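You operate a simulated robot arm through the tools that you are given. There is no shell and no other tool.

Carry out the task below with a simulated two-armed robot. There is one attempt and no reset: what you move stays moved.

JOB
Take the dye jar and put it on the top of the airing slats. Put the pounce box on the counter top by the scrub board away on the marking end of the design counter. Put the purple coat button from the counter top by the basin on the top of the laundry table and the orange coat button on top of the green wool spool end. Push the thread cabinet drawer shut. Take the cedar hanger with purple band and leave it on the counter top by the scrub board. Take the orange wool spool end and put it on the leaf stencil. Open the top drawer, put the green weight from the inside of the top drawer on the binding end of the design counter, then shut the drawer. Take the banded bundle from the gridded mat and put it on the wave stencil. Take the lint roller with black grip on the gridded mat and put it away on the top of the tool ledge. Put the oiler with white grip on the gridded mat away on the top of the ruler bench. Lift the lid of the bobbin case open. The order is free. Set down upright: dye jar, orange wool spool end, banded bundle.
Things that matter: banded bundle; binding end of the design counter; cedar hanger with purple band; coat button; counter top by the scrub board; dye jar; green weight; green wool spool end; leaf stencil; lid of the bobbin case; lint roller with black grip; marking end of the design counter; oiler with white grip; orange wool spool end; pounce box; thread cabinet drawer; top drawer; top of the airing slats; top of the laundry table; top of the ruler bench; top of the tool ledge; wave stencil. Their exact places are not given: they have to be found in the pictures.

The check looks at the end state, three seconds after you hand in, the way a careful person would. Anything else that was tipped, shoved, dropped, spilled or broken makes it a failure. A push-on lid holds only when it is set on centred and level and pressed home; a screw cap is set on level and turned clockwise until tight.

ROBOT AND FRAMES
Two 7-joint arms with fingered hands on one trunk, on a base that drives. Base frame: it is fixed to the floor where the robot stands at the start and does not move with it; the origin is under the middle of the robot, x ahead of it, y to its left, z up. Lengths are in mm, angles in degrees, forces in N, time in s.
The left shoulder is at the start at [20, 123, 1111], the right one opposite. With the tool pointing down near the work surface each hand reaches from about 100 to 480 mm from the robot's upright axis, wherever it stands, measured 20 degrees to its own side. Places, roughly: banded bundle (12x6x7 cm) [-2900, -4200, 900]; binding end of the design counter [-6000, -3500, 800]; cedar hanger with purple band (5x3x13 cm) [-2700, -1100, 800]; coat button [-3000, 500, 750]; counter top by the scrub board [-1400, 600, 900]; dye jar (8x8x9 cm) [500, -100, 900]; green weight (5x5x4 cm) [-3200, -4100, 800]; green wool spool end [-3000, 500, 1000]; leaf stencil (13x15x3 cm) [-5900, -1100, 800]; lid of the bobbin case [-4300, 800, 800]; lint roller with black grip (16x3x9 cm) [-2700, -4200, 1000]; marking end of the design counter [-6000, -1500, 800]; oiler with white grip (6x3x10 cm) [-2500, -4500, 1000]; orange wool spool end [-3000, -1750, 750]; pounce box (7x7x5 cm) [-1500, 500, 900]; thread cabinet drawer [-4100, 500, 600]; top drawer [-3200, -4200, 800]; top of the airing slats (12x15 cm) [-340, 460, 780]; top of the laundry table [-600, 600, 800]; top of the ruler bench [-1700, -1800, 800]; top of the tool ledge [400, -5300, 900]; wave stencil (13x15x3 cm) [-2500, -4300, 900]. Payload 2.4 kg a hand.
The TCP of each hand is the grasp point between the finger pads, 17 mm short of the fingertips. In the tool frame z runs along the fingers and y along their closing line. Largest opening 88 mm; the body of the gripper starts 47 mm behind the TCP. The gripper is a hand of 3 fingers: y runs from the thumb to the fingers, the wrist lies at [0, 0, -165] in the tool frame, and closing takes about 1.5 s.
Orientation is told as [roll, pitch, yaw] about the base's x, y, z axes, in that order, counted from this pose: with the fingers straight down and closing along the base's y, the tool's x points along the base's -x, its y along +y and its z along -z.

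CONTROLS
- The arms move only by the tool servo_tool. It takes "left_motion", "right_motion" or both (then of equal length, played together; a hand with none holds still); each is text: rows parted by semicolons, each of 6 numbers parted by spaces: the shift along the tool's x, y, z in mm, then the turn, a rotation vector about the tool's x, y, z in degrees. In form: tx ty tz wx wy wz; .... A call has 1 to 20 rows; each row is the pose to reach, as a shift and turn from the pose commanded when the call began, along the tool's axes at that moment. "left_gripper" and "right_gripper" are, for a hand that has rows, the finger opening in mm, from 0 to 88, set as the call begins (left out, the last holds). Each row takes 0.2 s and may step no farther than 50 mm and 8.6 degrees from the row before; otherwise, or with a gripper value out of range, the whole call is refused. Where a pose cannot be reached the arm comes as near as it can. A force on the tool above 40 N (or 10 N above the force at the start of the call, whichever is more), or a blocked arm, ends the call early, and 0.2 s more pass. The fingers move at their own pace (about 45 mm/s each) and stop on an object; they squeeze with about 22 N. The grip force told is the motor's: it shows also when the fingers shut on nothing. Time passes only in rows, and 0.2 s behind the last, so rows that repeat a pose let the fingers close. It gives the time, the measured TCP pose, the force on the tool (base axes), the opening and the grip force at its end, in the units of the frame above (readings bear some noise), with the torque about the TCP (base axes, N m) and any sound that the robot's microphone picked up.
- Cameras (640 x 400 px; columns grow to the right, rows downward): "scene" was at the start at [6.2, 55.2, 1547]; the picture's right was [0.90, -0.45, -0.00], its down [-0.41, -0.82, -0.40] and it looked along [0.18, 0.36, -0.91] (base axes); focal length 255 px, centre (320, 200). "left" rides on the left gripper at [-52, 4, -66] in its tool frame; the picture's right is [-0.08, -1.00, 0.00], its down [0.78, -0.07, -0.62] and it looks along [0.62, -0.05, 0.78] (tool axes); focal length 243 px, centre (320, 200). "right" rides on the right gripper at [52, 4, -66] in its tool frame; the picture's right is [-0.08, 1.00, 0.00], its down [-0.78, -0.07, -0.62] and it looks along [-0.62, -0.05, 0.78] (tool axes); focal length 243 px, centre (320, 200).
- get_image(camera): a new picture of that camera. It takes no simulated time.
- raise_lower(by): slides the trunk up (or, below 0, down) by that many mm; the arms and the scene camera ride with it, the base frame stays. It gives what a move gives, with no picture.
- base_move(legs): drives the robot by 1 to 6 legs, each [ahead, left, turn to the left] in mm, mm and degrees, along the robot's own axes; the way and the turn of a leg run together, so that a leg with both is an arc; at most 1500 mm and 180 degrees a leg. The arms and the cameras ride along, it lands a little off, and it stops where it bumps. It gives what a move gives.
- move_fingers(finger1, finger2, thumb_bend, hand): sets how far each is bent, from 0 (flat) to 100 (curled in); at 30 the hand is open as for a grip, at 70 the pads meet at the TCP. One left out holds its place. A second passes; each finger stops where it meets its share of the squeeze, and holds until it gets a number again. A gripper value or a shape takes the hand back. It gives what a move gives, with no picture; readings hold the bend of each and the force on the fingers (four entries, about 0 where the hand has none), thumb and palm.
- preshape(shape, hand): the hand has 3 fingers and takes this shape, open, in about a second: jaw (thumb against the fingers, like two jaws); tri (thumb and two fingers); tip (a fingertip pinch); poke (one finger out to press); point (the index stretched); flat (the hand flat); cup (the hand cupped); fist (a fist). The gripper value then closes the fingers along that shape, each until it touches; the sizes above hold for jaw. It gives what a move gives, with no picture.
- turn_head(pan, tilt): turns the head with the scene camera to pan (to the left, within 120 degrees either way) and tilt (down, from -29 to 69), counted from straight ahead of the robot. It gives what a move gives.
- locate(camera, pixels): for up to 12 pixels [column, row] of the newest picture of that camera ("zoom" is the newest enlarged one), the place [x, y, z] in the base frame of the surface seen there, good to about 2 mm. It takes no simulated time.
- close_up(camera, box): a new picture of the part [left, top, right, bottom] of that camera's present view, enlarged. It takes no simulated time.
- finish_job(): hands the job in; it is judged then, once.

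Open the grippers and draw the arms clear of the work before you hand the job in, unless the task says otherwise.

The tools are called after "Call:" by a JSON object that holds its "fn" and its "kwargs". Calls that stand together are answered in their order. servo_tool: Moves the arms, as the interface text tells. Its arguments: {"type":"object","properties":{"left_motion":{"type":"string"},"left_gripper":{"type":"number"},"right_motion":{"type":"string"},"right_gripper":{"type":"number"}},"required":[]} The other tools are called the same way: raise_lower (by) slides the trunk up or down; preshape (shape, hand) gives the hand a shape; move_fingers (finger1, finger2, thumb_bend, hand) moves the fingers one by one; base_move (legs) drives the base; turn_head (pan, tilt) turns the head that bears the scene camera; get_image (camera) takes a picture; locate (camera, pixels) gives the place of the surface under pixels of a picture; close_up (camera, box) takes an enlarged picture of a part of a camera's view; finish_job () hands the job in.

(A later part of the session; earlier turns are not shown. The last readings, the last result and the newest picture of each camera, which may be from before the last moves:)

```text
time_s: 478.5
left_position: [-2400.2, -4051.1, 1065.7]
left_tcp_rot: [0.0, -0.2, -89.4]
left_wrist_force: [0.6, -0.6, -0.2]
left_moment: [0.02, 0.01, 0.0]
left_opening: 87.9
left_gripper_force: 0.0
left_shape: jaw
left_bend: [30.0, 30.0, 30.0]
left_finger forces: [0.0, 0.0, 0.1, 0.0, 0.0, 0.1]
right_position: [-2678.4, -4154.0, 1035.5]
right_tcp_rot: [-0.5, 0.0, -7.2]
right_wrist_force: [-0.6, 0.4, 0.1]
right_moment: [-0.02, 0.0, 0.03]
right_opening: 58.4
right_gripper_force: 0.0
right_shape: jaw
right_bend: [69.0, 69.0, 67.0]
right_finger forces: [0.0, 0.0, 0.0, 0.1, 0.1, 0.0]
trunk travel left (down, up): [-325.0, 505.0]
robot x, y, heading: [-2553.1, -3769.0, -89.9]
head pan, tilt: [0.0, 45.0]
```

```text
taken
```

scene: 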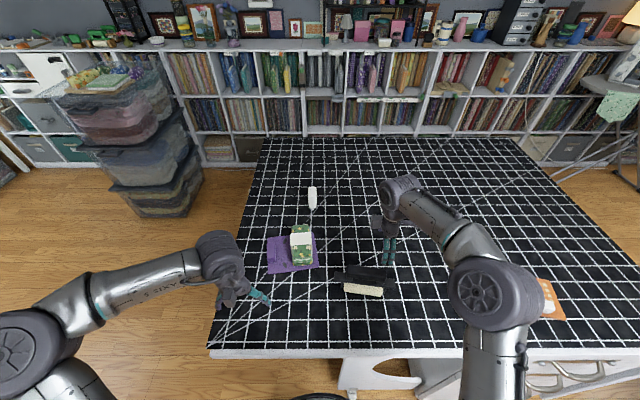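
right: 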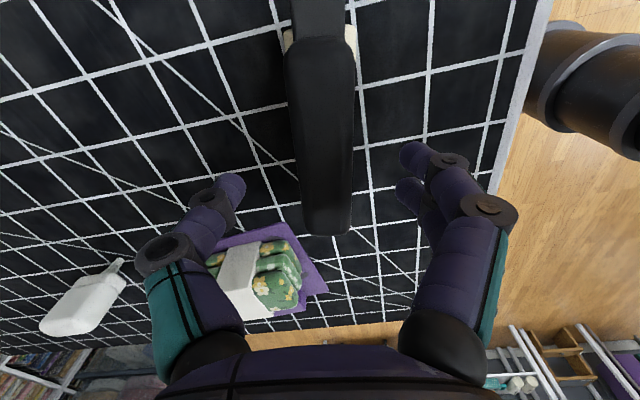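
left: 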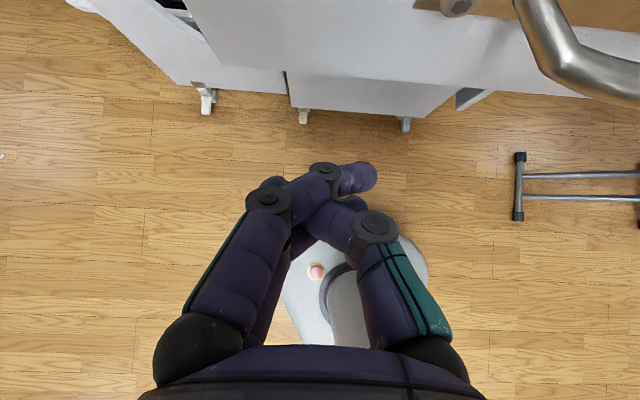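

Aligned. I lower to z≈994, close on the handle, and lift a little.

Call:
{"fn": "servo_tool", "kwargs": {"right_motion": "0 1 15 0 0 0; 0 1 30 0 0 0; 0 1 41 0 0 0; 0 1 41 0 0 0"}}

Call:
{"fn": "servo_tool", "kwargs": {"right_motion": "0 0 0 0 0 0; 0 0 0 0 0 0; 0 0 0 0 0 0; 0 0 0 0 0 0; 0 0 0 0 0 0; 0 0 0 0 0 0; 0 0 -10 0 0 0; 0 0 -30 0 0 0; 0 0 -30 0 0 0", "right_gripper": 10}}

Call:
{"fn": "get_image", "kwargs": {"camera": "right"}}

Call:
{"fn": "close_up", "kwargs": {"camera": "scene", "box": [310, 210, 450, 320]}}

```text
time_s: 479.5
left_position: [-2399.8, -4050.2, 1066.4]
left_tcp_rot: [-0.1, -0.1, -89.4]
left_wrist_force: [0.0, 1.1, 0.0]
left_moment: [0.01, 0.0, 0.03]
left_opening: 88.0
left_gripper_force: 0.0
left_shape: jaw
left_bend: [30.0, 30.0, 30.0]
left_finger forces: [0.1, 0.1, 0.0, 0.0, 0.1, 0.0]
right_position: [-2676.1, -4153.6, 992.7]
right_tcp_rot: [-0.6, 0.0, -7.1]
right_wrist_force: [0.7, 0.2, -0.4]
right_moment: [0.01, 0.04, 0.03]
right_opening: 58.4
right_gripper_force: 0.1
right_shape: jaw
right_bend: [69.0, 69.0, 67.0]
right_finger forces: [0.0, 0.0, 0.1, 0.0, 0.0, 0.0]
trunk travel left (down, up): [-325.0, 505.0]
robot x, y, heading: [-2556.0, -3768.0, -90.0]
head pan, tilt: [0.0, 45.0]
```

```text
time_s: 481.5
left_position: [-2400.0, -4051.0, 1066.2]
left_tcp_rot: [-0.1, -0.1, -89.4]
left_wrist_force: [0.2, -0.1, 0.0]
left_moment: [0.01, 0.03, 0.0]
left_opening: 88.3
left_gripper_force: 0.1
left_shape: jaw
left_bend: [30.0, 30.0, 30.0]
left_finger forces: [0.0, 0.0, 0.0, 0.1, 0.1, 0.1]
right_position: [-2678.1, -4154.5, 1024.2]
right_tcp_rot: [-0.5, 0.1, -7.1]
right_wrist_force: [-0.7, 0.2, -1.3]
right_moment: [0.0, 0.01, -0.04]
right_opening: 22.1
right_gripper_force: 22.3
right_shape: jaw
right_bend: [73.0, 73.0, 70.0]
right_finger forces: [10.0, 10.0, 0.1, 0.0, 20.1, 0.0]
trunk travel left (down, up): [-325.0, 505.0]
robot x, y, heading: [-2556.3, -3770.4, -90.0]
head pan, tilt: [0.0, 45.0]
```

```text
taken
```

right: 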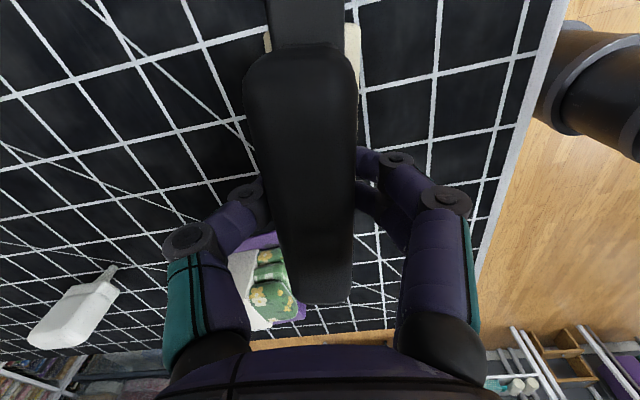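

```text
3.64 times, centred on (380, 265) of scene
```

zoom: 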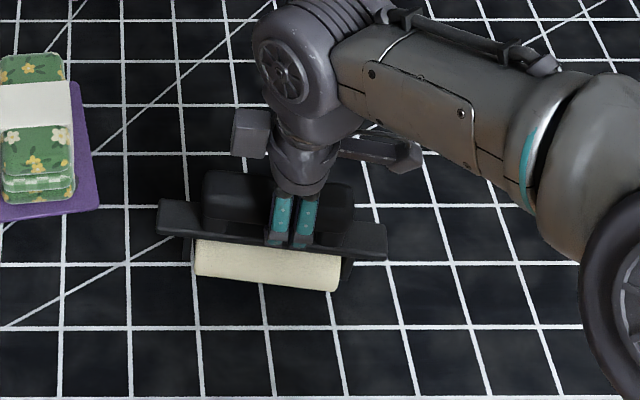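

The roller is held. I lift and retract it, then drive round to the cart's east side, facing −x, for the oiler.

Call:
{"fn": "servo_tool", "kwargs": {"right_motion": "0 0 -30 0 0 0; 0 0 -60 0 0 0; 0 0 -90 0 0 0; 0 35 -95 0 0 0; 0 70 -95 0 0 0; 0 100 -95 0 0 0; 0 100 -95 0 0 0"}}

Call:
{"fn": "base_move", "kwargs": {"legs": [[-260, 0, 0], [0, 650, 0], [0, 0, -90], [0, 800, 0]]}}

Call:
{"fn": "turn_head", "kwargs": {"pan": 0, "tilt": 45}}

Call:
{"fn": "get_image", "kwargs": {"camera": "scene"}}

```text
time_s: 483.1
left_position: [-2399.2, -4051.5, 1065.6]
left_tcp_rot: [-0.1, -0.1, -89.4]
left_wrist_force: [0.0, -0.9, 0.7]
left_moment: [0.0, -0.03, 0.03]
left_opening: 88.1
left_gripper_force: 0.1
left_shape: jaw
left_bend: [30.0, 30.0, 30.0]
left_finger forces: [0.0, 0.1, 0.0, 0.0, 0.0, 0.0]
right_position: [-2665.8, -4052.7, 1117.1]
right_tcp_rot: [-0.5, 0.0, -7.1]
right_wrist_force: [-0.5, -0.1, -2.1]
right_moment: [0.02, 0.04, -0.04]
right_opening: 22.1
right_gripper_force: 22.1
right_shape: jaw
right_bend: [73.0, 73.0, 70.0]
right_finger forces: [10.0, 10.1, 0.0, 0.1, 20.1, 0.0]
trunk travel left (down, up): [-325.0, 505.0]
robot x, y, heading: [-2551.4, -3772.4, -90.2]
head pan, tilt: [0.0, 45.0]
```

```text
time_s: 495.8
left_position: [-2170.7, -4455.9, 1065.6]
left_tcp_rot: [-0.2, 0.0, -178.3]
left_wrist_force: [-0.7, 0.6, 0.5]
left_moment: [0.01, -0.03, 0.02]
left_opening: 88.2
left_gripper_force: 0.0
left_shape: jaw
left_bend: [30.0, 30.0, 30.0]
left_finger forces: [0.0, 0.0, 0.0, 0.0, 0.1, 0.1]
right_position: [-2178.9, -4191.3, 1117.3]
right_tcp_rot: [-0.5, 0.1, -96.1]
right_wrist_force: [0.6, 0.1, -1.6]
right_moment: [0.02, -0.02, 0.01]
right_opening: 21.9
right_gripper_force: 22.3
right_shape: jaw
right_bend: [73.0, 73.0, 70.0]
right_finger forces: [9.7, 9.9, 0.0, 0.0, 19.8, 0.0]
trunk travel left (down, up): [-325.0, 505.0]
robot x, y, heading: [-1891.9, -4292.1, -179.1]
head pan, tilt: [0.0, 45.0]
```

```text
time_s: 496.4
left_position: [-2171.3, -4455.0, 1066.8]
left_tcp_rot: [-0.2, -0.2, -178.3]
left_wrist_force: [0.4, 0.1, 0.2]
left_moment: [0.01, 0.01, 0.02]
left_opening: 88.0
left_gripper_force: 0.1
left_shape: jaw
left_bend: [30.0, 30.0, 30.0]
left_finger forces: [0.1, 0.0, 0.0, 0.0, 0.0, 0.0]
right_position: [-2179.7, -4190.7, 1116.6]
right_tcp_rot: [-0.4, 0.0, -96.2]
right_wrist_force: [-0.1, 0.2, -2.2]
right_moment: [0.01, -0.01, 0.02]
right_opening: 22.1
right_gripper_force: 22.2
right_shape: jaw
right_bend: [73.0, 73.0, 70.0]
right_finger forces: [9.9, 9.9, 0.0, 0.0, 19.8, 0.0]
trunk travel left (down, up): [-325.0, 505.0]
robot x, y, heading: [-1894.0, -4297.2, -178.9]
head pan, tilt: [0.0, 45.0]
```

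```text
taken
```

scene: 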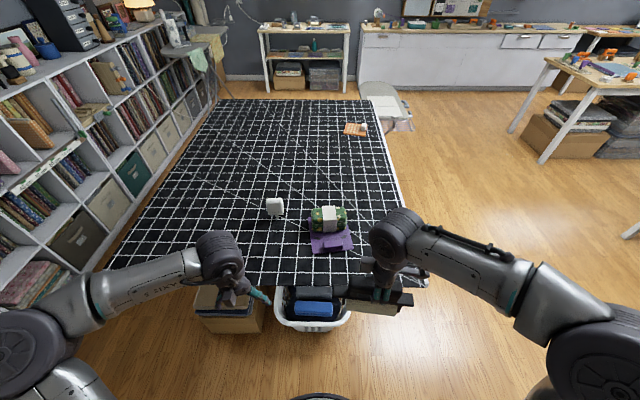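

I locate the oiler and the floor objects near the table's east end.

Call:
{"fn": "close_up", "kwargs": {"camera": "scene", "box": [245, 180, 365, 270]}}

Call:
{"fn": "locate", "kwargs": {"camera": "scene", "pixels": [[275, 203], [275, 213], [268, 206], [283, 206], [230, 330], [262, 325], [230, 310], [300, 330], [350, 322], [320, 300], [300, 285], [329, 215]]}}

```text
4.44 times, centred on (305, 225) of scene
```

zoom: 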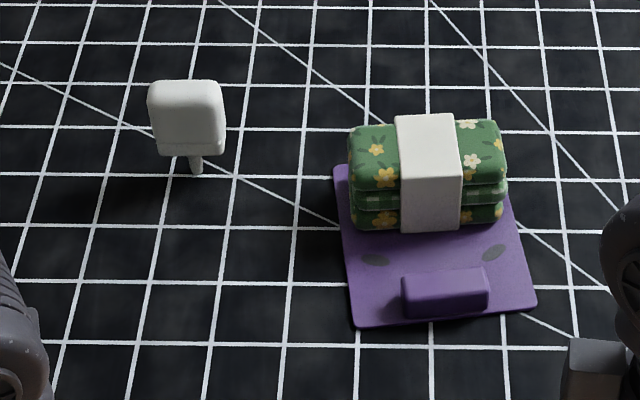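

```text
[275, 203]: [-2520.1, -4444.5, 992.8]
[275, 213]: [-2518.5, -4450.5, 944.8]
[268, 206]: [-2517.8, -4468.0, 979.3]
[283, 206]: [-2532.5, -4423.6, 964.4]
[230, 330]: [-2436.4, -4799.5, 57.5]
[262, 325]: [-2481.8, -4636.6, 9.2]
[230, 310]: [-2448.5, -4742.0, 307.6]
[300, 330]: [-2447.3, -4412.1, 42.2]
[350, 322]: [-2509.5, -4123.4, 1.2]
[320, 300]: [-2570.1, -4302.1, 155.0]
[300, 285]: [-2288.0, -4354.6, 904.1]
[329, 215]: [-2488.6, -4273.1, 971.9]
```

The way is clear up to x≈−2420. The oiler's body spans y −4468…−4424, z 945–1000. I drive 206 mm ahead and bring the left hand over it.

Call:
{"fn": "base_move", "kwargs": {"legs": [[0, 0, -1], [206, 0, 0]]}}

Call:
{"fn": "servo_tool", "kwargs": {"left_motion": "-40 0 0 0 0 0; -80 0 0 0 0 0; -110 0 0 0 0 0; -110 0 0 0 0 0"}}

Call:
{"fn": "get_image", "kwargs": {"camera": "left"}}

Call:
{"fn": "get_image", "kwargs": {"camera": "scene"}}

```text
time_s: 498.4
left_position: [-2378.2, -4449.9, 1065.5]
left_tcp_rot: [-0.1, -0.1, -179.5]
left_wrist_force: [-0.1, 0.1, -0.4]
left_moment: [0.03, 0.03, 0.02]
left_opening: 88.1
left_gripper_force: 0.0
left_shape: jaw
left_bend: [30.0, 30.0, 30.0]
left_finger forces: [0.0, 0.0, 0.1, 0.0, 0.1, 0.0]
right_position: [-2380.8, -4185.2, 1116.1]
right_tcp_rot: [-0.3, 0.0, -97.1]
right_wrist_force: [0.0, 0.2, -1.7]
right_moment: [0.02, -0.01, 0.0]
right_opening: 22.0
right_gripper_force: 21.8
right_shape: jaw
right_bend: [73.0, 73.0, 70.0]
right_finger forces: [10.0, 9.9, 0.0, 0.1, 19.9, 0.0]
trunk travel left (down, up): [-325.0, 505.0]
robot x, y, heading: [-2098.3, -4293.5, 179.9]
head pan, tilt: [0.0, 45.0]
```

```text
time_s: 499.4
left_position: [-2488.5, -4453.6, 1066.7]
left_tcp_rot: [-0.2, -0.2, -179.5]
left_wrist_force: [-0.7, 0.7, 0.3]
left_moment: [-0.02, -0.01, 0.0]
left_opening: 88.1
left_gripper_force: 0.1
left_shape: jaw
left_bend: [30.0, 30.0, 30.0]
left_finger forces: [0.0, 0.0, 0.0, 0.0, 0.0, 0.1]
right_position: [-2379.9, -4185.1, 1117.1]
right_tcp_rot: [-0.4, 0.0, -97.1]
right_wrist_force: [1.0, -0.2, -0.7]
right_moment: [0.0, 0.0, -0.01]
right_opening: 21.8
right_gripper_force: 21.9
right_shape: jaw
right_bend: [73.0, 73.0, 70.0]
right_finger forces: [9.8, 10.0, 0.1, 0.0, 19.7, 0.1]
trunk travel left (down, up): [-325.0, 505.0]
robot x, y, heading: [-2097.7, -4295.7, 179.5]
head pan, tilt: [0.0, 45.0]
```

```text
taken
```

left: 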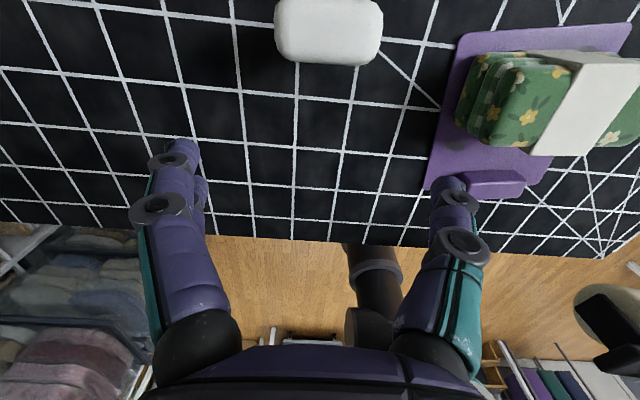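

```text
taken
```

scene: 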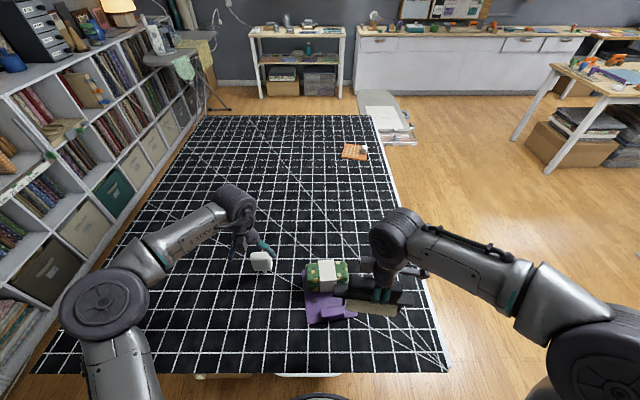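

The oiler's body is ~61 mm along y, centred near [-2534, -4449]. I move over it and lower to z≈1035.

Call:
{"fn": "servo_tool", "kwargs": {"left_motion": "-22 -2 0 0 0 0; -45 -4.6 0 0 0 0; -45 -4.6 30 0 0 0; -45 -4.6 30 0 0 0"}}

Call:
{"fn": "get_image", "kwargs": {"camera": "left"}}

```text
time_s: 500.4
left_position: [-2533.4, -4447.9, 1036.0]
left_tcp_rot: [0.0, -0.3, -179.5]
left_wrist_force: [0.5, 0.4, 0.3]
left_moment: [-0.01, -0.04, -0.01]
left_opening: 87.9
left_gripper_force: 0.1
left_shape: jaw
left_bend: [30.0, 30.0, 30.0]
left_finger forces: [0.1, 0.0, 0.1, 0.0, 0.0, 0.1]
right_position: [-2379.5, -4184.5, 1117.2]
right_tcp_rot: [-0.4, -0.1, -97.1]
right_wrist_force: [-0.1, 0.0, -2.4]
right_moment: [0.03, 0.0, -0.02]
right_opening: 21.9
right_gripper_force: 21.7
right_shape: jaw
right_bend: [73.0, 73.0, 70.0]
right_finger forces: [9.9, 10.0, 0.0, 0.0, 19.8, 0.1]
trunk travel left (down, up): [-325.0, 505.0]
robot x, y, heading: [-2099.3, -4292.7, 179.7]
head pan, tilt: [0.0, 45.0]
```

```text
taken
```

left: 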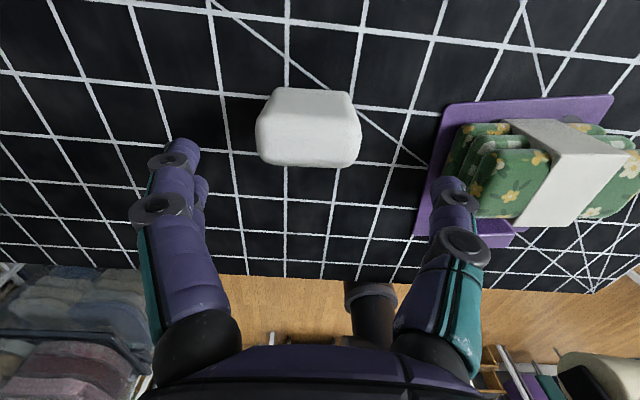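

The body is ~50×27 mm, centred near [-2538, -4453.5]. I correct and lower to z≈979, then close.

Call:
{"fn": "servo_tool", "kwargs": {"left_motion": "-4.6 5.5 20 0 0 0; -4.6 5.5 40 0 0 0; -4.6 5.5 57 0 0 0; -4.6 5.5 57 0 0 0"}}

Call:
{"fn": "get_image", "kwargs": {"camera": "left"}}

```text
time_s: 501.4
left_position: [-2536.1, -4451.4, 979.3]
left_tcp_rot: [-0.2, -0.1, -179.4]
left_wrist_force: [-0.3, -0.1, -0.5]
left_moment: [-0.02, 0.01, -0.01]
left_opening: 88.3
left_gripper_force: 0.1
left_shape: jaw
left_bend: [30.0, 30.0, 30.0]
left_finger forces: [0.0, 0.0, 0.0, 0.0, 0.0, 0.0]
right_position: [-2381.0, -4185.3, 1116.6]
right_tcp_rot: [-0.3, 0.0, -97.0]
right_wrist_force: [0.6, -0.2, -2.1]
right_moment: [-0.02, 0.02, -0.04]
right_opening: 21.8
right_gripper_force: 22.2
right_shape: jaw
right_bend: [73.0, 73.0, 70.0]
right_finger forces: [9.9, 10.0, 0.1, 0.1, 19.9, 0.0]
trunk travel left (down, up): [-325.0, 505.0]
robot x, y, heading: [-2096.5, -4295.1, 179.9]
head pan, tilt: [0.0, 45.0]
```

```text
taken
```

left: 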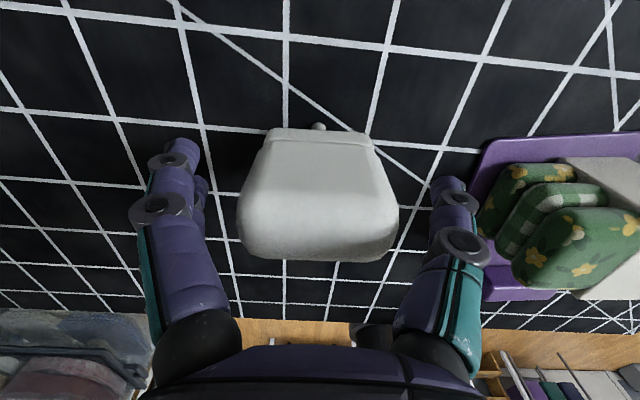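

Centred. I close on the body and lift.

Call:
{"fn": "servo_tool", "kwargs": {"left_motion": "0 0 0 0 0 0; 0 0 0 0 0 0; 0 0 0 0 0 0; 0 0 0 0 0 0; 0 0 0 0 0 0; 0 0 0 0 0 0; 0 0 -10 0 0 0; 0 0 -40 0 0 0; 0 0 -40 0 0 0", "left_gripper": 25}}

Call:
{"fn": "get_image", "kwargs": {"camera": "left"}}

Call:
{"fn": "close_up", "kwargs": {"camera": "scene", "box": [200, 190, 360, 320]}}

```text
time_s: 503.4
left_position: [-2535.5, -4452.3, 1019.3]
left_tcp_rot: [-0.1, -0.2, -179.3]
left_wrist_force: [0.3, -0.5, -1.2]
left_moment: [0.01, 0.02, 0.02]
left_opening: 49.1
left_gripper_force: 22.2
left_shape: jaw
left_bend: [72.0, 72.0, 70.0]
left_finger forces: [9.8, 10.0, 0.0, 0.0, 20.0, 0.0]
right_position: [-2379.7, -4186.0, 1116.9]
right_tcp_rot: [-0.6, 0.0, -97.2]
right_wrist_force: [0.9, 0.2, -1.9]
right_moment: [-0.01, 0.01, -0.03]
right_opening: 21.9
right_gripper_force: 22.2
right_shape: jaw
right_bend: [73.0, 73.0, 70.0]
right_finger forces: [9.9, 10.0, 0.0, 0.0, 19.9, 0.0]
trunk travel left (down, up): [-325.0, 505.0]
robot x, y, heading: [-2096.0, -4297.1, 179.9]
head pan, tilt: [0.0, 45.0]
```

```text
taken
```

left: 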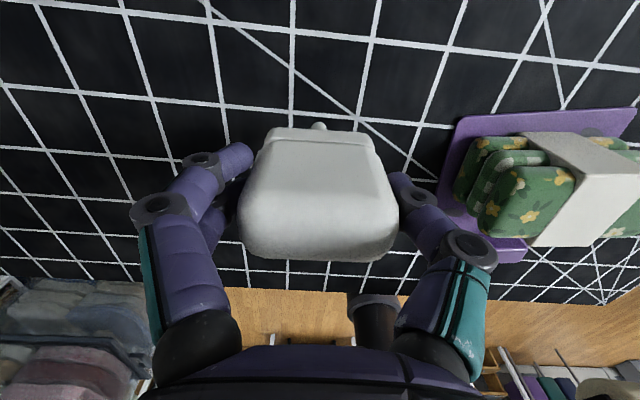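

```text
3.08 times, centred on (280, 255) of scene
```

zoom: 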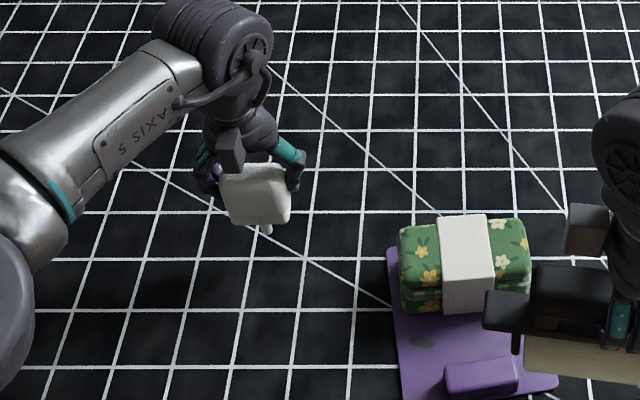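

The oiler is held. I lift and retract it, back away, and turn round to face east toward the tool ledge.

Call:
{"fn": "servo_tool", "kwargs": {"left_motion": "0 0 -40 0 0 0; 0 0 -80 0 0 0; 40 0 -90 0 0 0; 80 0 -90 0 0 0; 120 0 -90 0 0 0; 155 0 -90 0 0 0; 155 0 -90 0 0 0"}}

Call:
{"fn": "base_move", "kwargs": {"legs": [[-600, 0, 0], [0, 0, -180]]}}

Call:
{"fn": "turn_head", "kwargs": {"pan": -15, "tilt": 20}}

Call:
{"fn": "get_image", "kwargs": {"camera": "scene"}}

```text
time_s: 505.0
left_position: [-2381.1, -4451.6, 1106.3]
left_tcp_rot: [-0.2, -0.2, -179.4]
left_wrist_force: [0.4, 0.0, -0.8]
left_moment: [-0.03, -0.01, 0.03]
left_opening: 48.7
left_gripper_force: 22.1
left_shape: jaw
left_bend: [72.0, 72.0, 70.0]
left_finger forces: [9.9, 10.0, 0.0, 0.0, 19.9, 0.0]
right_position: [-2379.5, -4185.3, 1116.6]
right_tcp_rot: [-0.4, 0.0, -97.1]
right_wrist_force: [-0.1, -0.2, -2.1]
right_moment: [0.0, -0.06, 0.02]
right_opening: 22.0
right_gripper_force: 22.7
right_shape: jaw
right_bend: [73.0, 73.0, 70.0]
right_finger forces: [9.8, 9.9, 0.1, 0.0, 20.0, 0.0]
trunk travel left (down, up): [-325.0, 505.0]
robot x, y, heading: [-2094.9, -4294.6, 179.9]
head pan, tilt: [0.0, 45.0]
```

```text
time_s: 515.7
left_position: [-1207.7, -4135.0, 1107.0]
left_tcp_rot: [-0.2, -0.1, 1.4]
left_wrist_force: [0.2, -0.3, -0.4]
left_moment: [-0.03, 0.01, 0.0]
left_opening: 48.0
left_gripper_force: 22.0
left_shape: jaw
left_bend: [72.0, 72.0, 70.0]
left_finger forces: [9.9, 10.0, 0.1, 0.0, 20.1, 0.0]
right_position: [-1205.6, -4400.0, 1116.6]
right_tcp_rot: [-0.4, 0.1, 83.6]
right_wrist_force: [0.6, -0.4, -2.3]
right_moment: [-0.01, 0.0, -0.04]
right_opening: 21.6
right_gripper_force: 22.5
right_shape: jaw
right_bend: [73.0, 73.0, 70.0]
right_finger forces: [9.7, 9.8, 0.0, 0.0, 19.5, 0.1]
trunk travel left (down, up): [-325.0, 505.0]
robot x, y, heading: [-1490.1, -4291.0, 0.6]
head pan, tilt: [0.0, 45.0]
```

```text
time_s: 516.6
left_position: [-1207.4, -4133.6, 1106.6]
left_tcp_rot: [-0.2, -0.1, 1.2]
left_wrist_force: [0.7, 0.4, -0.6]
left_moment: [-0.01, 0.03, 0.01]
left_opening: 48.0
left_gripper_force: 22.3
left_shape: jaw
left_bend: [72.0, 72.0, 70.0]
left_finger forces: [9.9, 9.9, 0.0, 0.0, 19.9, 0.1]
right_position: [-1205.1, -4398.8, 1115.9]
right_tcp_rot: [-0.4, -0.1, 83.6]
right_wrist_force: [0.0, 0.3, -2.3]
right_moment: [-0.01, 0.03, 0.02]
right_opening: 21.3
right_gripper_force: 21.9
right_shape: jaw
right_bend: [73.0, 73.0, 70.0]
right_finger forces: [9.8, 9.9, 0.0, 0.0, 19.6, 0.0]
trunk travel left (down, up): [-325.0, 505.0]
robot x, y, heading: [-1492.4, -4294.9, 0.6]
head pan, tilt: [-15.0, 20.0]
```

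```text
taken
```

scene: 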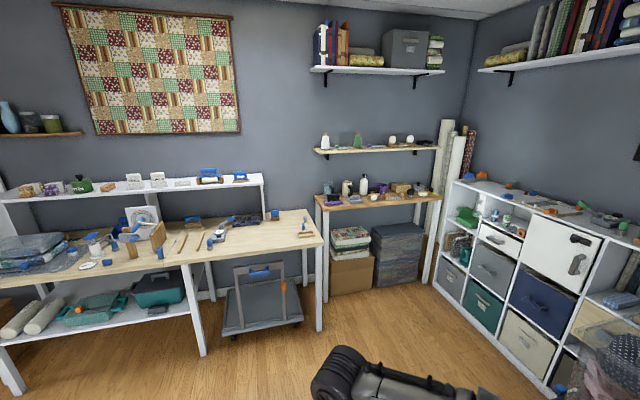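

The wooden ledge at (375, 200) in the corner may be the tool ledge. I locate it and its surroundings.

Call:
{"fn": "locate", "kwargs": {"camera": "scene", "pixels": [[370, 203], [325, 205], [440, 197], [345, 197], [405, 193], [325, 300], [435, 282], [430, 285], [235, 325], [320, 325], [380, 150], [545, 390]]}}

Call:
{"fn": "close_up", "kwargs": {"camera": "scene", "box": [300, 130, 460, 230]}}

```text
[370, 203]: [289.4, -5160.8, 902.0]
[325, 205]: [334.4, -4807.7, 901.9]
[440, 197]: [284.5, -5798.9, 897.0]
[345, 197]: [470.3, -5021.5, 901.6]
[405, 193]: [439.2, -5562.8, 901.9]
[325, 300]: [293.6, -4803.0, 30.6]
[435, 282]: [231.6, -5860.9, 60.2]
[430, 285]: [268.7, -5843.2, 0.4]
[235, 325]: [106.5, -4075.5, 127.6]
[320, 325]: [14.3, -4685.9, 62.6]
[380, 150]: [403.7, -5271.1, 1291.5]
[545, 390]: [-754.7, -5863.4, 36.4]
```

```text
4.00 times, centred on (380, 180) of scene
```

zoom: 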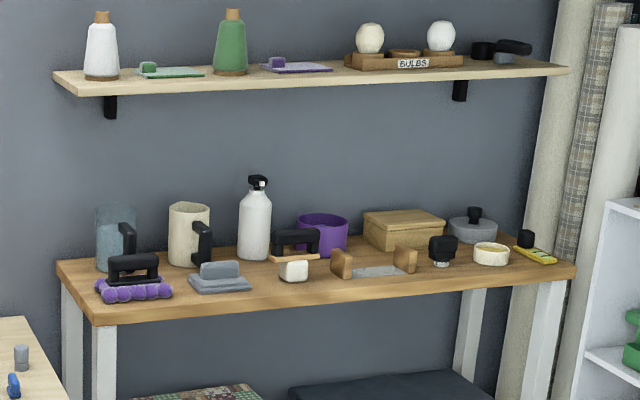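

The ledge top (z≈902) runs from y≈−4780 to −5820, front edge x≈270; it holds several tools. I drive nearer: to x≈−320, then slide to y≈−5200, and look from above.

Call:
{"fn": "base_move", "kwargs": {"legs": [[1160, 0, -0.6], [0, -900, 0]]}}

Call:
{"fn": "turn_head", "kwargs": {"pan": 0, "tilt": 40}}

Call:
{"fn": "get_image", "kwargs": {"camera": "scene"}}

```text
time_s: 526.9
left_position: [-17.4, -5018.1, 1107.5]
left_tcp_rot: [-0.2, -0.2, 0.6]
left_wrist_force: [0.2, -0.3, -0.4]
left_moment: [0.02, 0.01, -0.01]
left_opening: 48.0
left_gripper_force: 22.4
left_shape: jaw
left_bend: [72.0, 72.0, 70.0]
left_finger forces: [9.9, 10.0, 0.0, 0.0, 19.8, 0.1]
right_position: [-20.7, -5285.3, 1117.7]
right_tcp_rot: [-0.5, 0.1, 82.8]
right_wrist_force: [-0.9, 0.2, -1.9]
right_moment: [0.01, 0.04, -0.03]
right_opening: 21.4
right_gripper_force: 22.0
right_shape: jaw
right_bend: [73.0, 73.0, 70.0]
right_finger forces: [9.6, 9.8, 0.1, 0.0, 19.6, 0.0]
trunk travel left (down, up): [-325.0, 505.0]
robot x, y, heading: [-302.0, -5176.5, -0.1]
head pan, tilt: [-15.0, 20.0]
```

```text
time_s: 527.8
left_position: [-17.2, -5018.9, 1106.2]
left_tcp_rot: [0.0, -0.1, 0.5]
left_wrist_force: [-0.3, 0.4, -0.2]
left_moment: [-0.02, -0.02, 0.0]
left_opening: 48.1
left_gripper_force: 21.9
left_shape: jaw
left_bend: [72.0, 72.0, 70.0]
left_finger forces: [9.9, 10.0, 0.0, 0.0, 20.0, 0.0]
right_position: [-20.7, -5284.2, 1117.1]
right_tcp_rot: [-0.5, 0.0, 82.8]
right_wrist_force: [-0.5, -1.0, -1.2]
right_moment: [-0.04, 0.03, -0.02]
right_opening: 21.6
right_gripper_force: 22.1
right_shape: jaw
right_bend: [73.0, 73.0, 70.0]
right_finger forces: [9.7, 9.8, 0.1, 0.1, 19.6, 0.0]
trunk travel left (down, up): [-325.0, 505.0]
robot x, y, heading: [-303.6, -5177.5, -0.1]
head pan, tilt: [0.0, 40.0]
```

```text
taken
```

scene: 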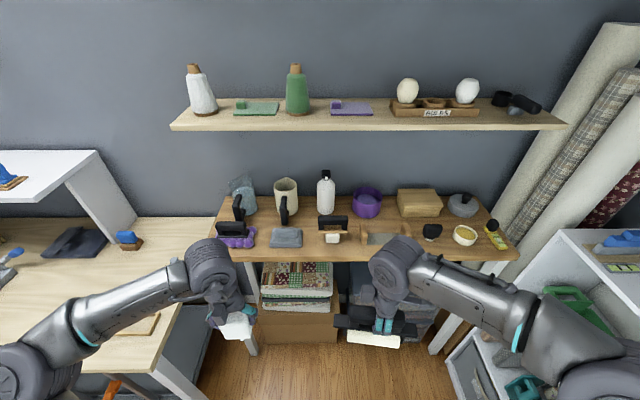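

I zoom in on the ledge to find a free 16 cm spot.

Call:
{"fn": "close_up", "kwargs": {"camera": "scene", "box": [200, 160, 530, 280]}}

Call:
{"fn": "locate", "kwargs": {"camera": "scene", "pixels": [[310, 245], [315, 225], [350, 252], [355, 225], [300, 255], [420, 250], [400, 228], [450, 252], [235, 240], [380, 130], [550, 125], [460, 258]]}}

```text
1.94 times, centred on (365, 220) of scene
```

zoom: 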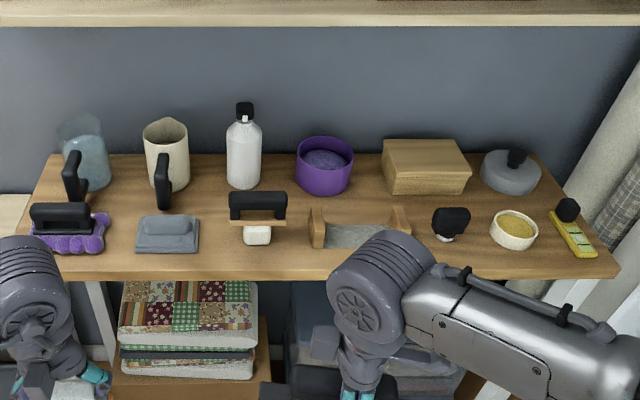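

```text
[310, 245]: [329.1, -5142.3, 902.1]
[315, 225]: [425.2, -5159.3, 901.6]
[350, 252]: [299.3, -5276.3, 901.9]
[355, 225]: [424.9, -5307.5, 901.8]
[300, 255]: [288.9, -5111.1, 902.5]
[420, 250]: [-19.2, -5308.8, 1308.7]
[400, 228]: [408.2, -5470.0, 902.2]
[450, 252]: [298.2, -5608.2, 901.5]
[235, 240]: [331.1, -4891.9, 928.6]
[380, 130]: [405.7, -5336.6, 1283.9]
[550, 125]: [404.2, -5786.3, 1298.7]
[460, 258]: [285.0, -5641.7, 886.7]
```

The ledge is crowded; I raise the trunk for a steeper view to map the gaps.

Call:
{"fn": "raise_lower", "kwargs": {"by": 300}}

Call:
{"fn": "turn_head", "kwargs": {"pan": -5, "tilt": 50}}

Call:
{"fn": "get_image", "kwargs": {"camera": "scene"}}

Call:
{"fn": "close_up", "kwargs": {"camera": "scene", "box": [180, 130, 500, 290]}}

```text
time_s: 530.8
left_position: [-17.9, -5018.4, 1406.7]
left_tcp_rot: [-0.2, 0.0, 0.6]
left_wrist_force: [0.2, -1.0, -0.1]
left_moment: [0.02, 0.01, -0.01]
left_opening: 48.1
left_gripper_force: 21.7
left_shape: jaw
left_bend: [72.0, 72.0, 70.0]
left_finger forces: [9.9, 9.9, 0.0, 0.0, 20.0, 0.1]
right_position: [-19.1, -5284.3, 1417.5]
right_tcp_rot: [-0.4, 0.1, 82.8]
right_wrist_force: [-0.6, -0.4, -1.6]
right_moment: [0.02, 0.02, 0.01]
right_opening: 21.5
right_gripper_force: 21.7
right_shape: jaw
right_bend: [73.0, 73.0, 70.0]
right_finger forces: [9.7, 9.8, 0.0, 0.0, 19.6, 0.0]
trunk travel left (down, up): [-625.0, 205.0]
robot x, y, heading: [-303.0, -5175.2, -0.3]
head pan, tilt: [0.0, 40.0]
```

```text
time_s: 531.5
left_position: [-17.5, -5017.5, 1406.3]
left_tcp_rot: [-0.1, -0.1, 0.6]
left_wrist_force: [1.1, -1.3, -0.9]
left_moment: [-0.02, 0.0, 0.03]
left_opening: 47.6
left_gripper_force: 22.5
left_shape: jaw
left_bend: [72.0, 72.0, 70.0]
left_finger forces: [10.0, 10.0, 0.1, 0.1, 20.0, 0.1]
right_position: [-20.7, -5285.2, 1417.4]
right_tcp_rot: [-0.3, 0.0, 82.8]
right_wrist_force: [-0.1, 0.3, -1.9]
right_moment: [-0.04, 0.05, 0.0]
right_opening: 21.6
right_gripper_force: 21.8
right_shape: jaw
right_bend: [73.0, 73.0, 70.0]
right_finger forces: [9.7, 9.8, 0.0, 0.1, 19.6, 0.1]
trunk travel left (down, up): [-625.0, 205.0]
robot x, y, heading: [-299.2, -5176.5, -0.1]
head pan, tilt: [-5.0, 50.0]
```

```text
taken
```

scene: 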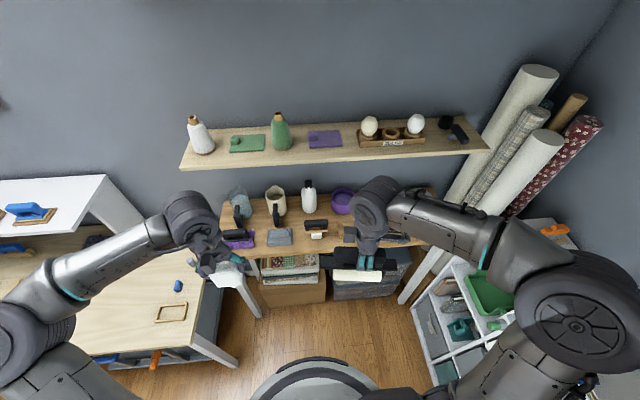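

```text
2.00 times, centred on (340, 210) of scene
```

zoom: 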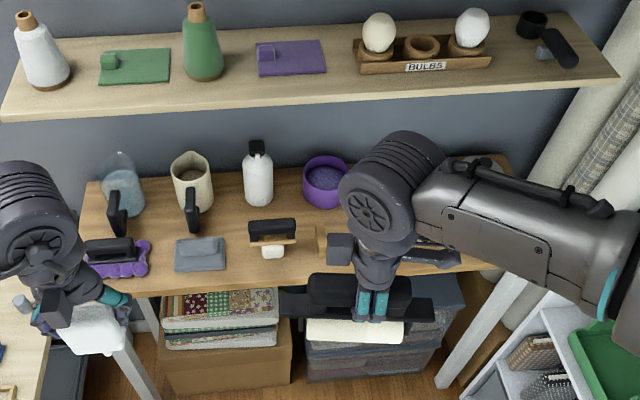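

I locate the front edge and the gaps around the grey sponge and white roller from this view.

Call:
{"fn": "locate", "kwargs": {"camera": "scene", "pixels": [[295, 250], [295, 253], [280, 246], [280, 243], [292, 240], [302, 240], [316, 239], [316, 243], [295, 228], [300, 215], [330, 250], [330, 235]]}}

Call:
{"fn": "close_up", "kwargs": {"camera": "scene", "box": [260, 180, 350, 270]}}

```text
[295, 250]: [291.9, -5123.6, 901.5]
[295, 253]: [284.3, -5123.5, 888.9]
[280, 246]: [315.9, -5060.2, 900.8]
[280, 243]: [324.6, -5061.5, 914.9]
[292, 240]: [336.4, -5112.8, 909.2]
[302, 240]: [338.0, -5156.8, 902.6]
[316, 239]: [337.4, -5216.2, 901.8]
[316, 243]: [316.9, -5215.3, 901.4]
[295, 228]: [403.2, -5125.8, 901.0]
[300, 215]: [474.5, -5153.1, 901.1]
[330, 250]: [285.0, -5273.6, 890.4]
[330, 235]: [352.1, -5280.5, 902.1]
```

```text
4.44 times, centred on (305, 225) of scene
```

zoom: 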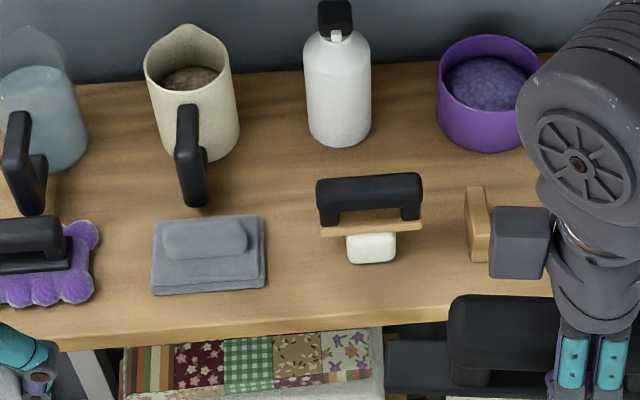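

There is a free lane, ~50 mm wide, between the grey sponge (edge y≈−5117) and the white-handled roller (edge y≈−5170), running from the front edge (x≈285) back. I'll set the lint roller there lengthwise along x. First lower the trunk, shift, and turn the hand.

Call:
{"fn": "raise_lower", "kwargs": {"by": -300}}

Call:
{"fn": "base_move", "kwargs": {"legs": [[0, 150, 0]]}}

Call:
{"fn": "servo_tool", "kwargs": {"right_motion": "0 0 0 0 0 8.3; 0 0 0 0 0 16.6; 0 0 0 0 0 24.9; 0 0 0 0 0 33.2; 0 0 0 0 0 41.5; 0 0 0 0 0 49.8; 0 0 0 0 0 58.1; 0 0 0 0 0 66.4; 0 0 0 0 0 74.7; 0 0 0 0 0 82.8; 0 0 0 0 0 82.8"}}

Call:
{"fn": "turn_head", "kwargs": {"pan": -8, "tilt": 42}}

Call:
{"fn": "get_image", "kwargs": {"camera": "scene"}}

Call:
{"fn": "get_image", "kwargs": {"camera": "right"}}

```text
time_s: 534.5
left_position: [-16.9, -5018.7, 1106.6]
left_tcp_rot: [-0.1, -0.1, 0.6]
left_wrist_force: [0.1, 0.4, 0.0]
left_moment: [0.03, 0.02, -0.01]
left_opening: 48.1
left_gripper_force: 22.0
left_shape: jaw
left_bend: [72.0, 72.0, 70.0]
left_finger forces: [9.9, 10.1, 0.0, 0.0, 19.9, 0.0]
right_position: [-19.1, -5283.4, 1116.7]
right_tcp_rot: [-0.3, 0.0, 82.8]
right_wrist_force: [0.1, 0.7, -1.5]
right_moment: [0.0, 0.03, 0.0]
right_opening: 21.5
right_gripper_force: 21.9
right_shape: jaw
right_bend: [73.0, 73.0, 70.0]
right_finger forces: [9.7, 9.7, 0.1, 0.0, 19.6, 0.0]
trunk travel left (down, up): [-325.0, 505.0]
robot x, y, heading: [-297.8, -5175.5, -0.1]
head pan, tilt: [-5.0, 50.0]
```

```text
time_s: 535.8
left_position: [-18.5, -4867.5, 1106.4]
left_tcp_rot: [0.0, 0.0, 0.7]
left_wrist_force: [0.4, 0.0, -1.3]
left_moment: [-0.01, -0.03, -0.02]
left_opening: 47.9
left_gripper_force: 22.4
left_shape: jaw
left_bend: [72.0, 72.0, 70.0]
left_finger forces: [9.8, 10.0, 0.0, 0.1, 19.8, 0.0]
right_position: [-18.7, -5134.0, 1117.2]
right_tcp_rot: [-0.4, 0.1, 82.9]
right_wrist_force: [0.6, -0.5, -2.7]
right_moment: [-0.01, 0.01, 0.0]
right_opening: 21.5
right_gripper_force: 21.9
right_shape: jaw
right_bend: [73.0, 73.0, 70.0]
right_finger forces: [9.7, 9.6, 0.0, 0.0, 19.7, 0.1]
trunk travel left (down, up): [-325.0, 505.0]
robot x, y, heading: [-303.8, -5026.2, -0.3]
head pan, tilt: [-5.0, 50.0]
```

```text
time_s: 538.2
left_position: [-17.4, -4868.3, 1106.8]
left_tcp_rot: [-0.1, -0.1, 0.6]
left_wrist_force: [0.5, 0.7, -0.7]
left_moment: [0.01, -0.01, -0.01]
left_opening: 48.0
left_gripper_force: 22.4
left_shape: jaw
left_bend: [72.0, 72.0, 70.0]
left_finger forces: [9.9, 10.0, 0.1, 0.1, 19.9, 0.0]
right_position: [-19.5, -5136.5, 1116.4]
right_tcp_rot: [0.0, -0.3, 0.1]
right_wrist_force: [1.3, -0.7, -2.0]
right_moment: [-0.02, 0.02, -0.01]
right_opening: 21.6
right_gripper_force: 22.7
right_shape: jaw
right_bend: [73.0, 73.0, 70.0]
right_finger forces: [9.6, 9.8, 0.1, 0.0, 19.6, 0.1]
trunk travel left (down, up): [-325.0, 505.0]
robot x, y, heading: [-303.4, -5027.7, 0.0]
head pan, tilt: [-5.0, 50.0]
```

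```text
time_s: 538.9
left_position: [-17.7, -4869.4, 1107.1]
left_tcp_rot: [-0.1, -0.1, 0.8]
left_wrist_force: [0.7, 0.3, -0.3]
left_moment: [0.01, 0.03, -0.03]
left_opening: 48.0
left_gripper_force: 22.8
left_shape: jaw
left_bend: [72.0, 72.0, 70.0]
left_finger forces: [10.0, 10.1, 0.0, 0.0, 19.8, 0.0]
right_position: [-20.4, -5135.7, 1117.6]
right_tcp_rot: [0.0, -0.3, 0.1]
right_wrist_force: [-0.8, -0.1, -2.3]
right_moment: [-0.03, 0.0, 0.01]
right_opening: 21.5
right_gripper_force: 22.3
right_shape: jaw
right_bend: [73.0, 73.0, 70.0]
right_finger forces: [9.6, 9.8, 0.0, 0.0, 19.6, 0.0]
trunk travel left (down, up): [-325.0, 505.0]
robot x, y, heading: [-303.7, -5026.4, -0.1]
head pan, tilt: [-8.0, 42.0]
```

```text
taken
```

scene: 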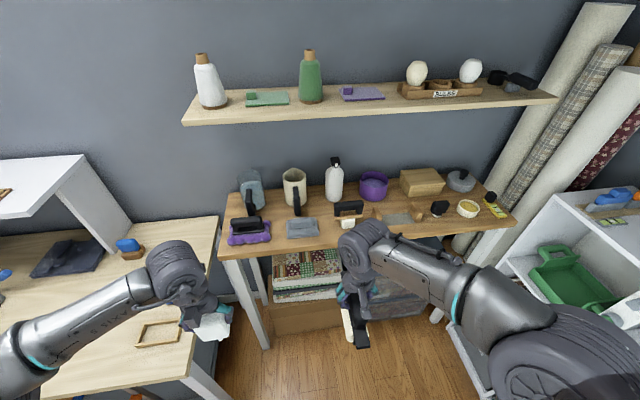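

```text
taken
```

right: 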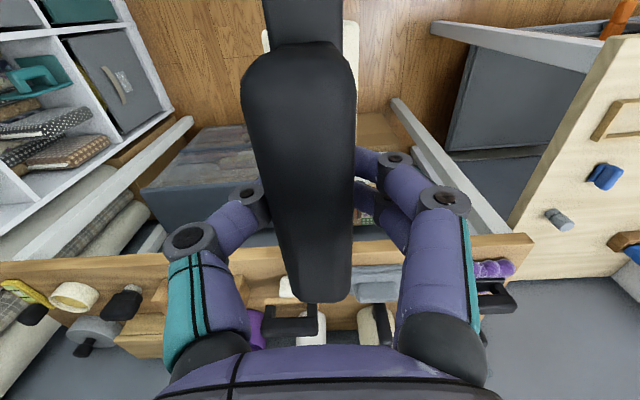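

Before driving closer I check the left side: the neighbouring table's riser relative to my left arm.

Call:
{"fn": "locate", "kwargs": {"camera": "scene", "pixels": [[130, 235], [85, 158], [60, 190], [130, 245], [195, 390], [215, 330], [265, 345], [200, 330], [240, 250]]}}

Call:
{"fn": "base_move", "kwargs": {"legs": [[100, 0, 0]]}}

Call:
{"fn": "get_image", "kwargs": {"camera": "scene"}}

```text
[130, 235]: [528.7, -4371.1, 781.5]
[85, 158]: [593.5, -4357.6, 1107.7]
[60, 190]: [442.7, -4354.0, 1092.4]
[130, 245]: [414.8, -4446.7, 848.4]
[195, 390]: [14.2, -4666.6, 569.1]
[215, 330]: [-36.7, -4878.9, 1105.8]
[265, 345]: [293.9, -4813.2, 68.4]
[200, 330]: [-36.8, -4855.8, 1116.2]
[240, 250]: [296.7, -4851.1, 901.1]
```

```text
time_s: 540.1
left_position: [82.6, -4869.0, 1107.0]
left_tcp_rot: [-0.1, -0.1, 0.6]
left_wrist_force: [1.0, 0.4, 0.0]
left_moment: [-0.03, 0.0, 0.01]
left_opening: 48.1
left_gripper_force: 21.7
left_shape: jaw
left_bend: [72.0, 72.0, 70.0]
left_finger forces: [10.0, 9.9, 0.0, 0.0, 19.9, 0.0]
right_position: [80.8, -5135.1, 1116.4]
right_tcp_rot: [0.0, -0.2, 0.1]
right_wrist_force: [0.5, 0.4, -1.1]
right_moment: [0.01, 0.0, -0.01]
right_opening: 21.7
right_gripper_force: 22.4
right_shape: jaw
right_bend: [73.0, 73.0, 70.0]
right_finger forces: [9.6, 9.7, 0.0, 0.0, 19.6, 0.0]
trunk travel left (down, up): [-325.0, 505.0]
robot x, y, heading: [-205.7, -5027.7, 0.1]
head pan, tilt: [-8.0, 42.0]
```

```text
taken
```

scene: 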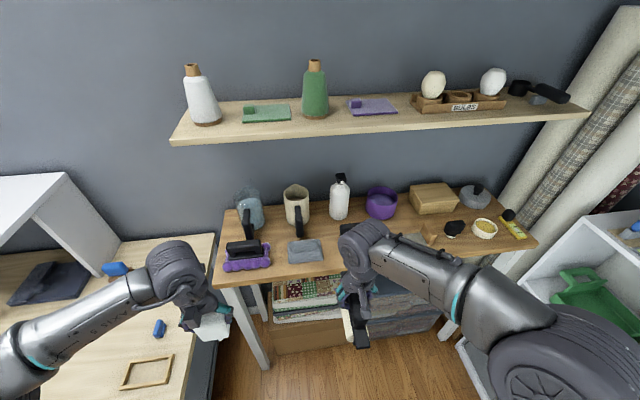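

The left side is clear. I drive another 105 mm ahead, then move the roller over its lane at height.

Call:
{"fn": "base_move", "kwargs": {"legs": [[105, 0, 0]]}}

Call:
{"fn": "servo_tool", "kwargs": {"right_motion": "-35 0 0 0 0 0; -70 0 0 0 0 0; -105 0 0 0 0 0; -140 -1 0 0 0 0; -165 -1 0 0 0 0; -182 -1 0 0 0 0; -182 -1 0 0 0 0"}}

Call:
{"fn": "get_image", "kwargs": {"camera": "scene"}}

Call:
{"fn": "close_up", "kwargs": {"camera": "scene", "box": [250, 170, 410, 290]}}

Call:
{"fn": "get_image", "kwargs": {"camera": "right"}}

```text
time_s: 541.2
left_position: [186.7, -4870.7, 1105.2]
left_tcp_rot: [-0.1, -0.1, 0.7]
left_wrist_force: [0.7, -0.4, -1.5]
left_moment: [-0.02, 0.04, 0.01]
left_opening: 48.1
left_gripper_force: 21.9
left_shape: jaw
left_bend: [72.0, 72.0, 70.0]
left_finger forces: [10.0, 10.0, 0.0, 0.0, 20.0, 0.0]
right_position: [185.5, -5136.7, 1115.4]
right_tcp_rot: [-0.1, -0.3, 0.0]
right_wrist_force: [0.9, -0.3, -1.5]
right_moment: [-0.01, -0.01, 0.02]
right_opening: 21.7
right_gripper_force: 21.9
right_shape: jaw
right_bend: [73.0, 73.0, 70.0]
right_finger forces: [9.7, 9.8, 0.1, 0.0, 19.7, 0.1]
trunk travel left (down, up): [-325.0, 505.0]
robot x, y, heading: [-99.2, -5028.0, -0.0]
head pan, tilt: [-8.0, 42.0]
```

```text
time_s: 542.8
left_position: [187.0, -4869.2, 1107.2]
left_tcp_rot: [-0.1, -0.1, 0.7]
left_wrist_force: [0.4, -0.5, 0.6]
left_moment: [0.0, 0.01, -0.03]
left_opening: 48.0
left_gripper_force: 22.1
left_shape: jaw
left_bend: [72.0, 72.0, 70.0]
left_finger forces: [9.9, 10.0, 0.0, 0.0, 20.0, 0.0]
right_position: [347.7, -5138.5, 1113.5]
right_tcp_rot: [-0.1, -0.4, 0.1]
right_wrist_force: [-0.7, 1.1, -2.1]
right_moment: [-0.04, 0.01, 0.0]
right_opening: 21.8
right_gripper_force: 22.4
right_shape: jaw
right_bend: [73.0, 73.0, 70.0]
right_finger forces: [9.9, 9.9, 0.0, 0.1, 19.7, 0.0]
right hand out of reach, approached as far as the arm can: row 5, 6, 7
trunk travel left (down, up): [-325.0, 505.0]
robot x, y, heading: [-99.0, -5026.9, -0.1]
head pan, tilt: [-8.0, 42.0]
```

```text
taken
```

scene: 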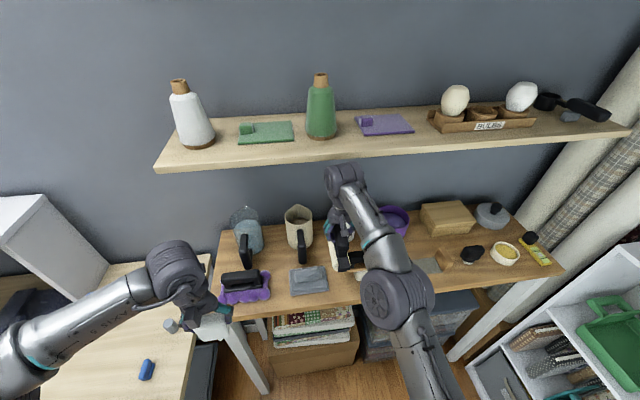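

```text
3.33 times, centred on (330, 230) of scene
```

zoom: 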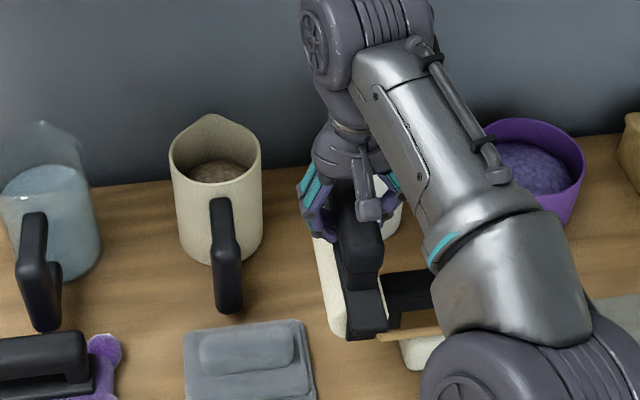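

```text
taken
```

right: 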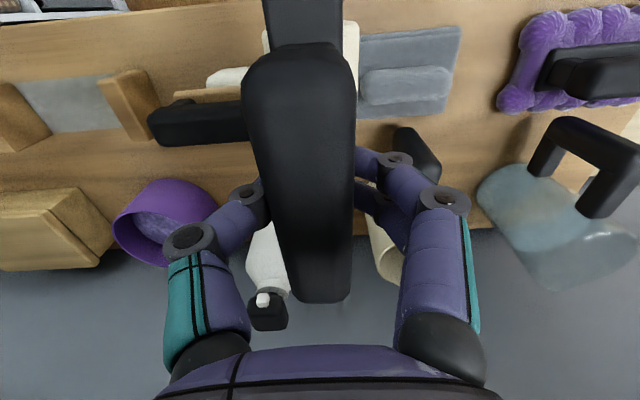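

I verify the lane's limits with the hand camera before lowering.

Call:
{"fn": "locate", "kwargs": {"camera": "right", "pixels": [[364, 80], [366, 105], [362, 45], [240, 120], [225, 130], [240, 95], [235, 78], [265, 240], [268, 310], [400, 135], [385, 240], [215, 72]]}}

```text
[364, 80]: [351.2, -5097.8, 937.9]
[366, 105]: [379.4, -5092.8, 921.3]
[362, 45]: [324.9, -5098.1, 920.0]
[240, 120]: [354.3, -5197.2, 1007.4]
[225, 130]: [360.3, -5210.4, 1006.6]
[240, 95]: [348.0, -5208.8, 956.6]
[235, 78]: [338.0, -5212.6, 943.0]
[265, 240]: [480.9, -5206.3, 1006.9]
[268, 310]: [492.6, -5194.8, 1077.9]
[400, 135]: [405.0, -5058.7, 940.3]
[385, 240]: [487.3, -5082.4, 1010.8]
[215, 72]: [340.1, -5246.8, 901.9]
```

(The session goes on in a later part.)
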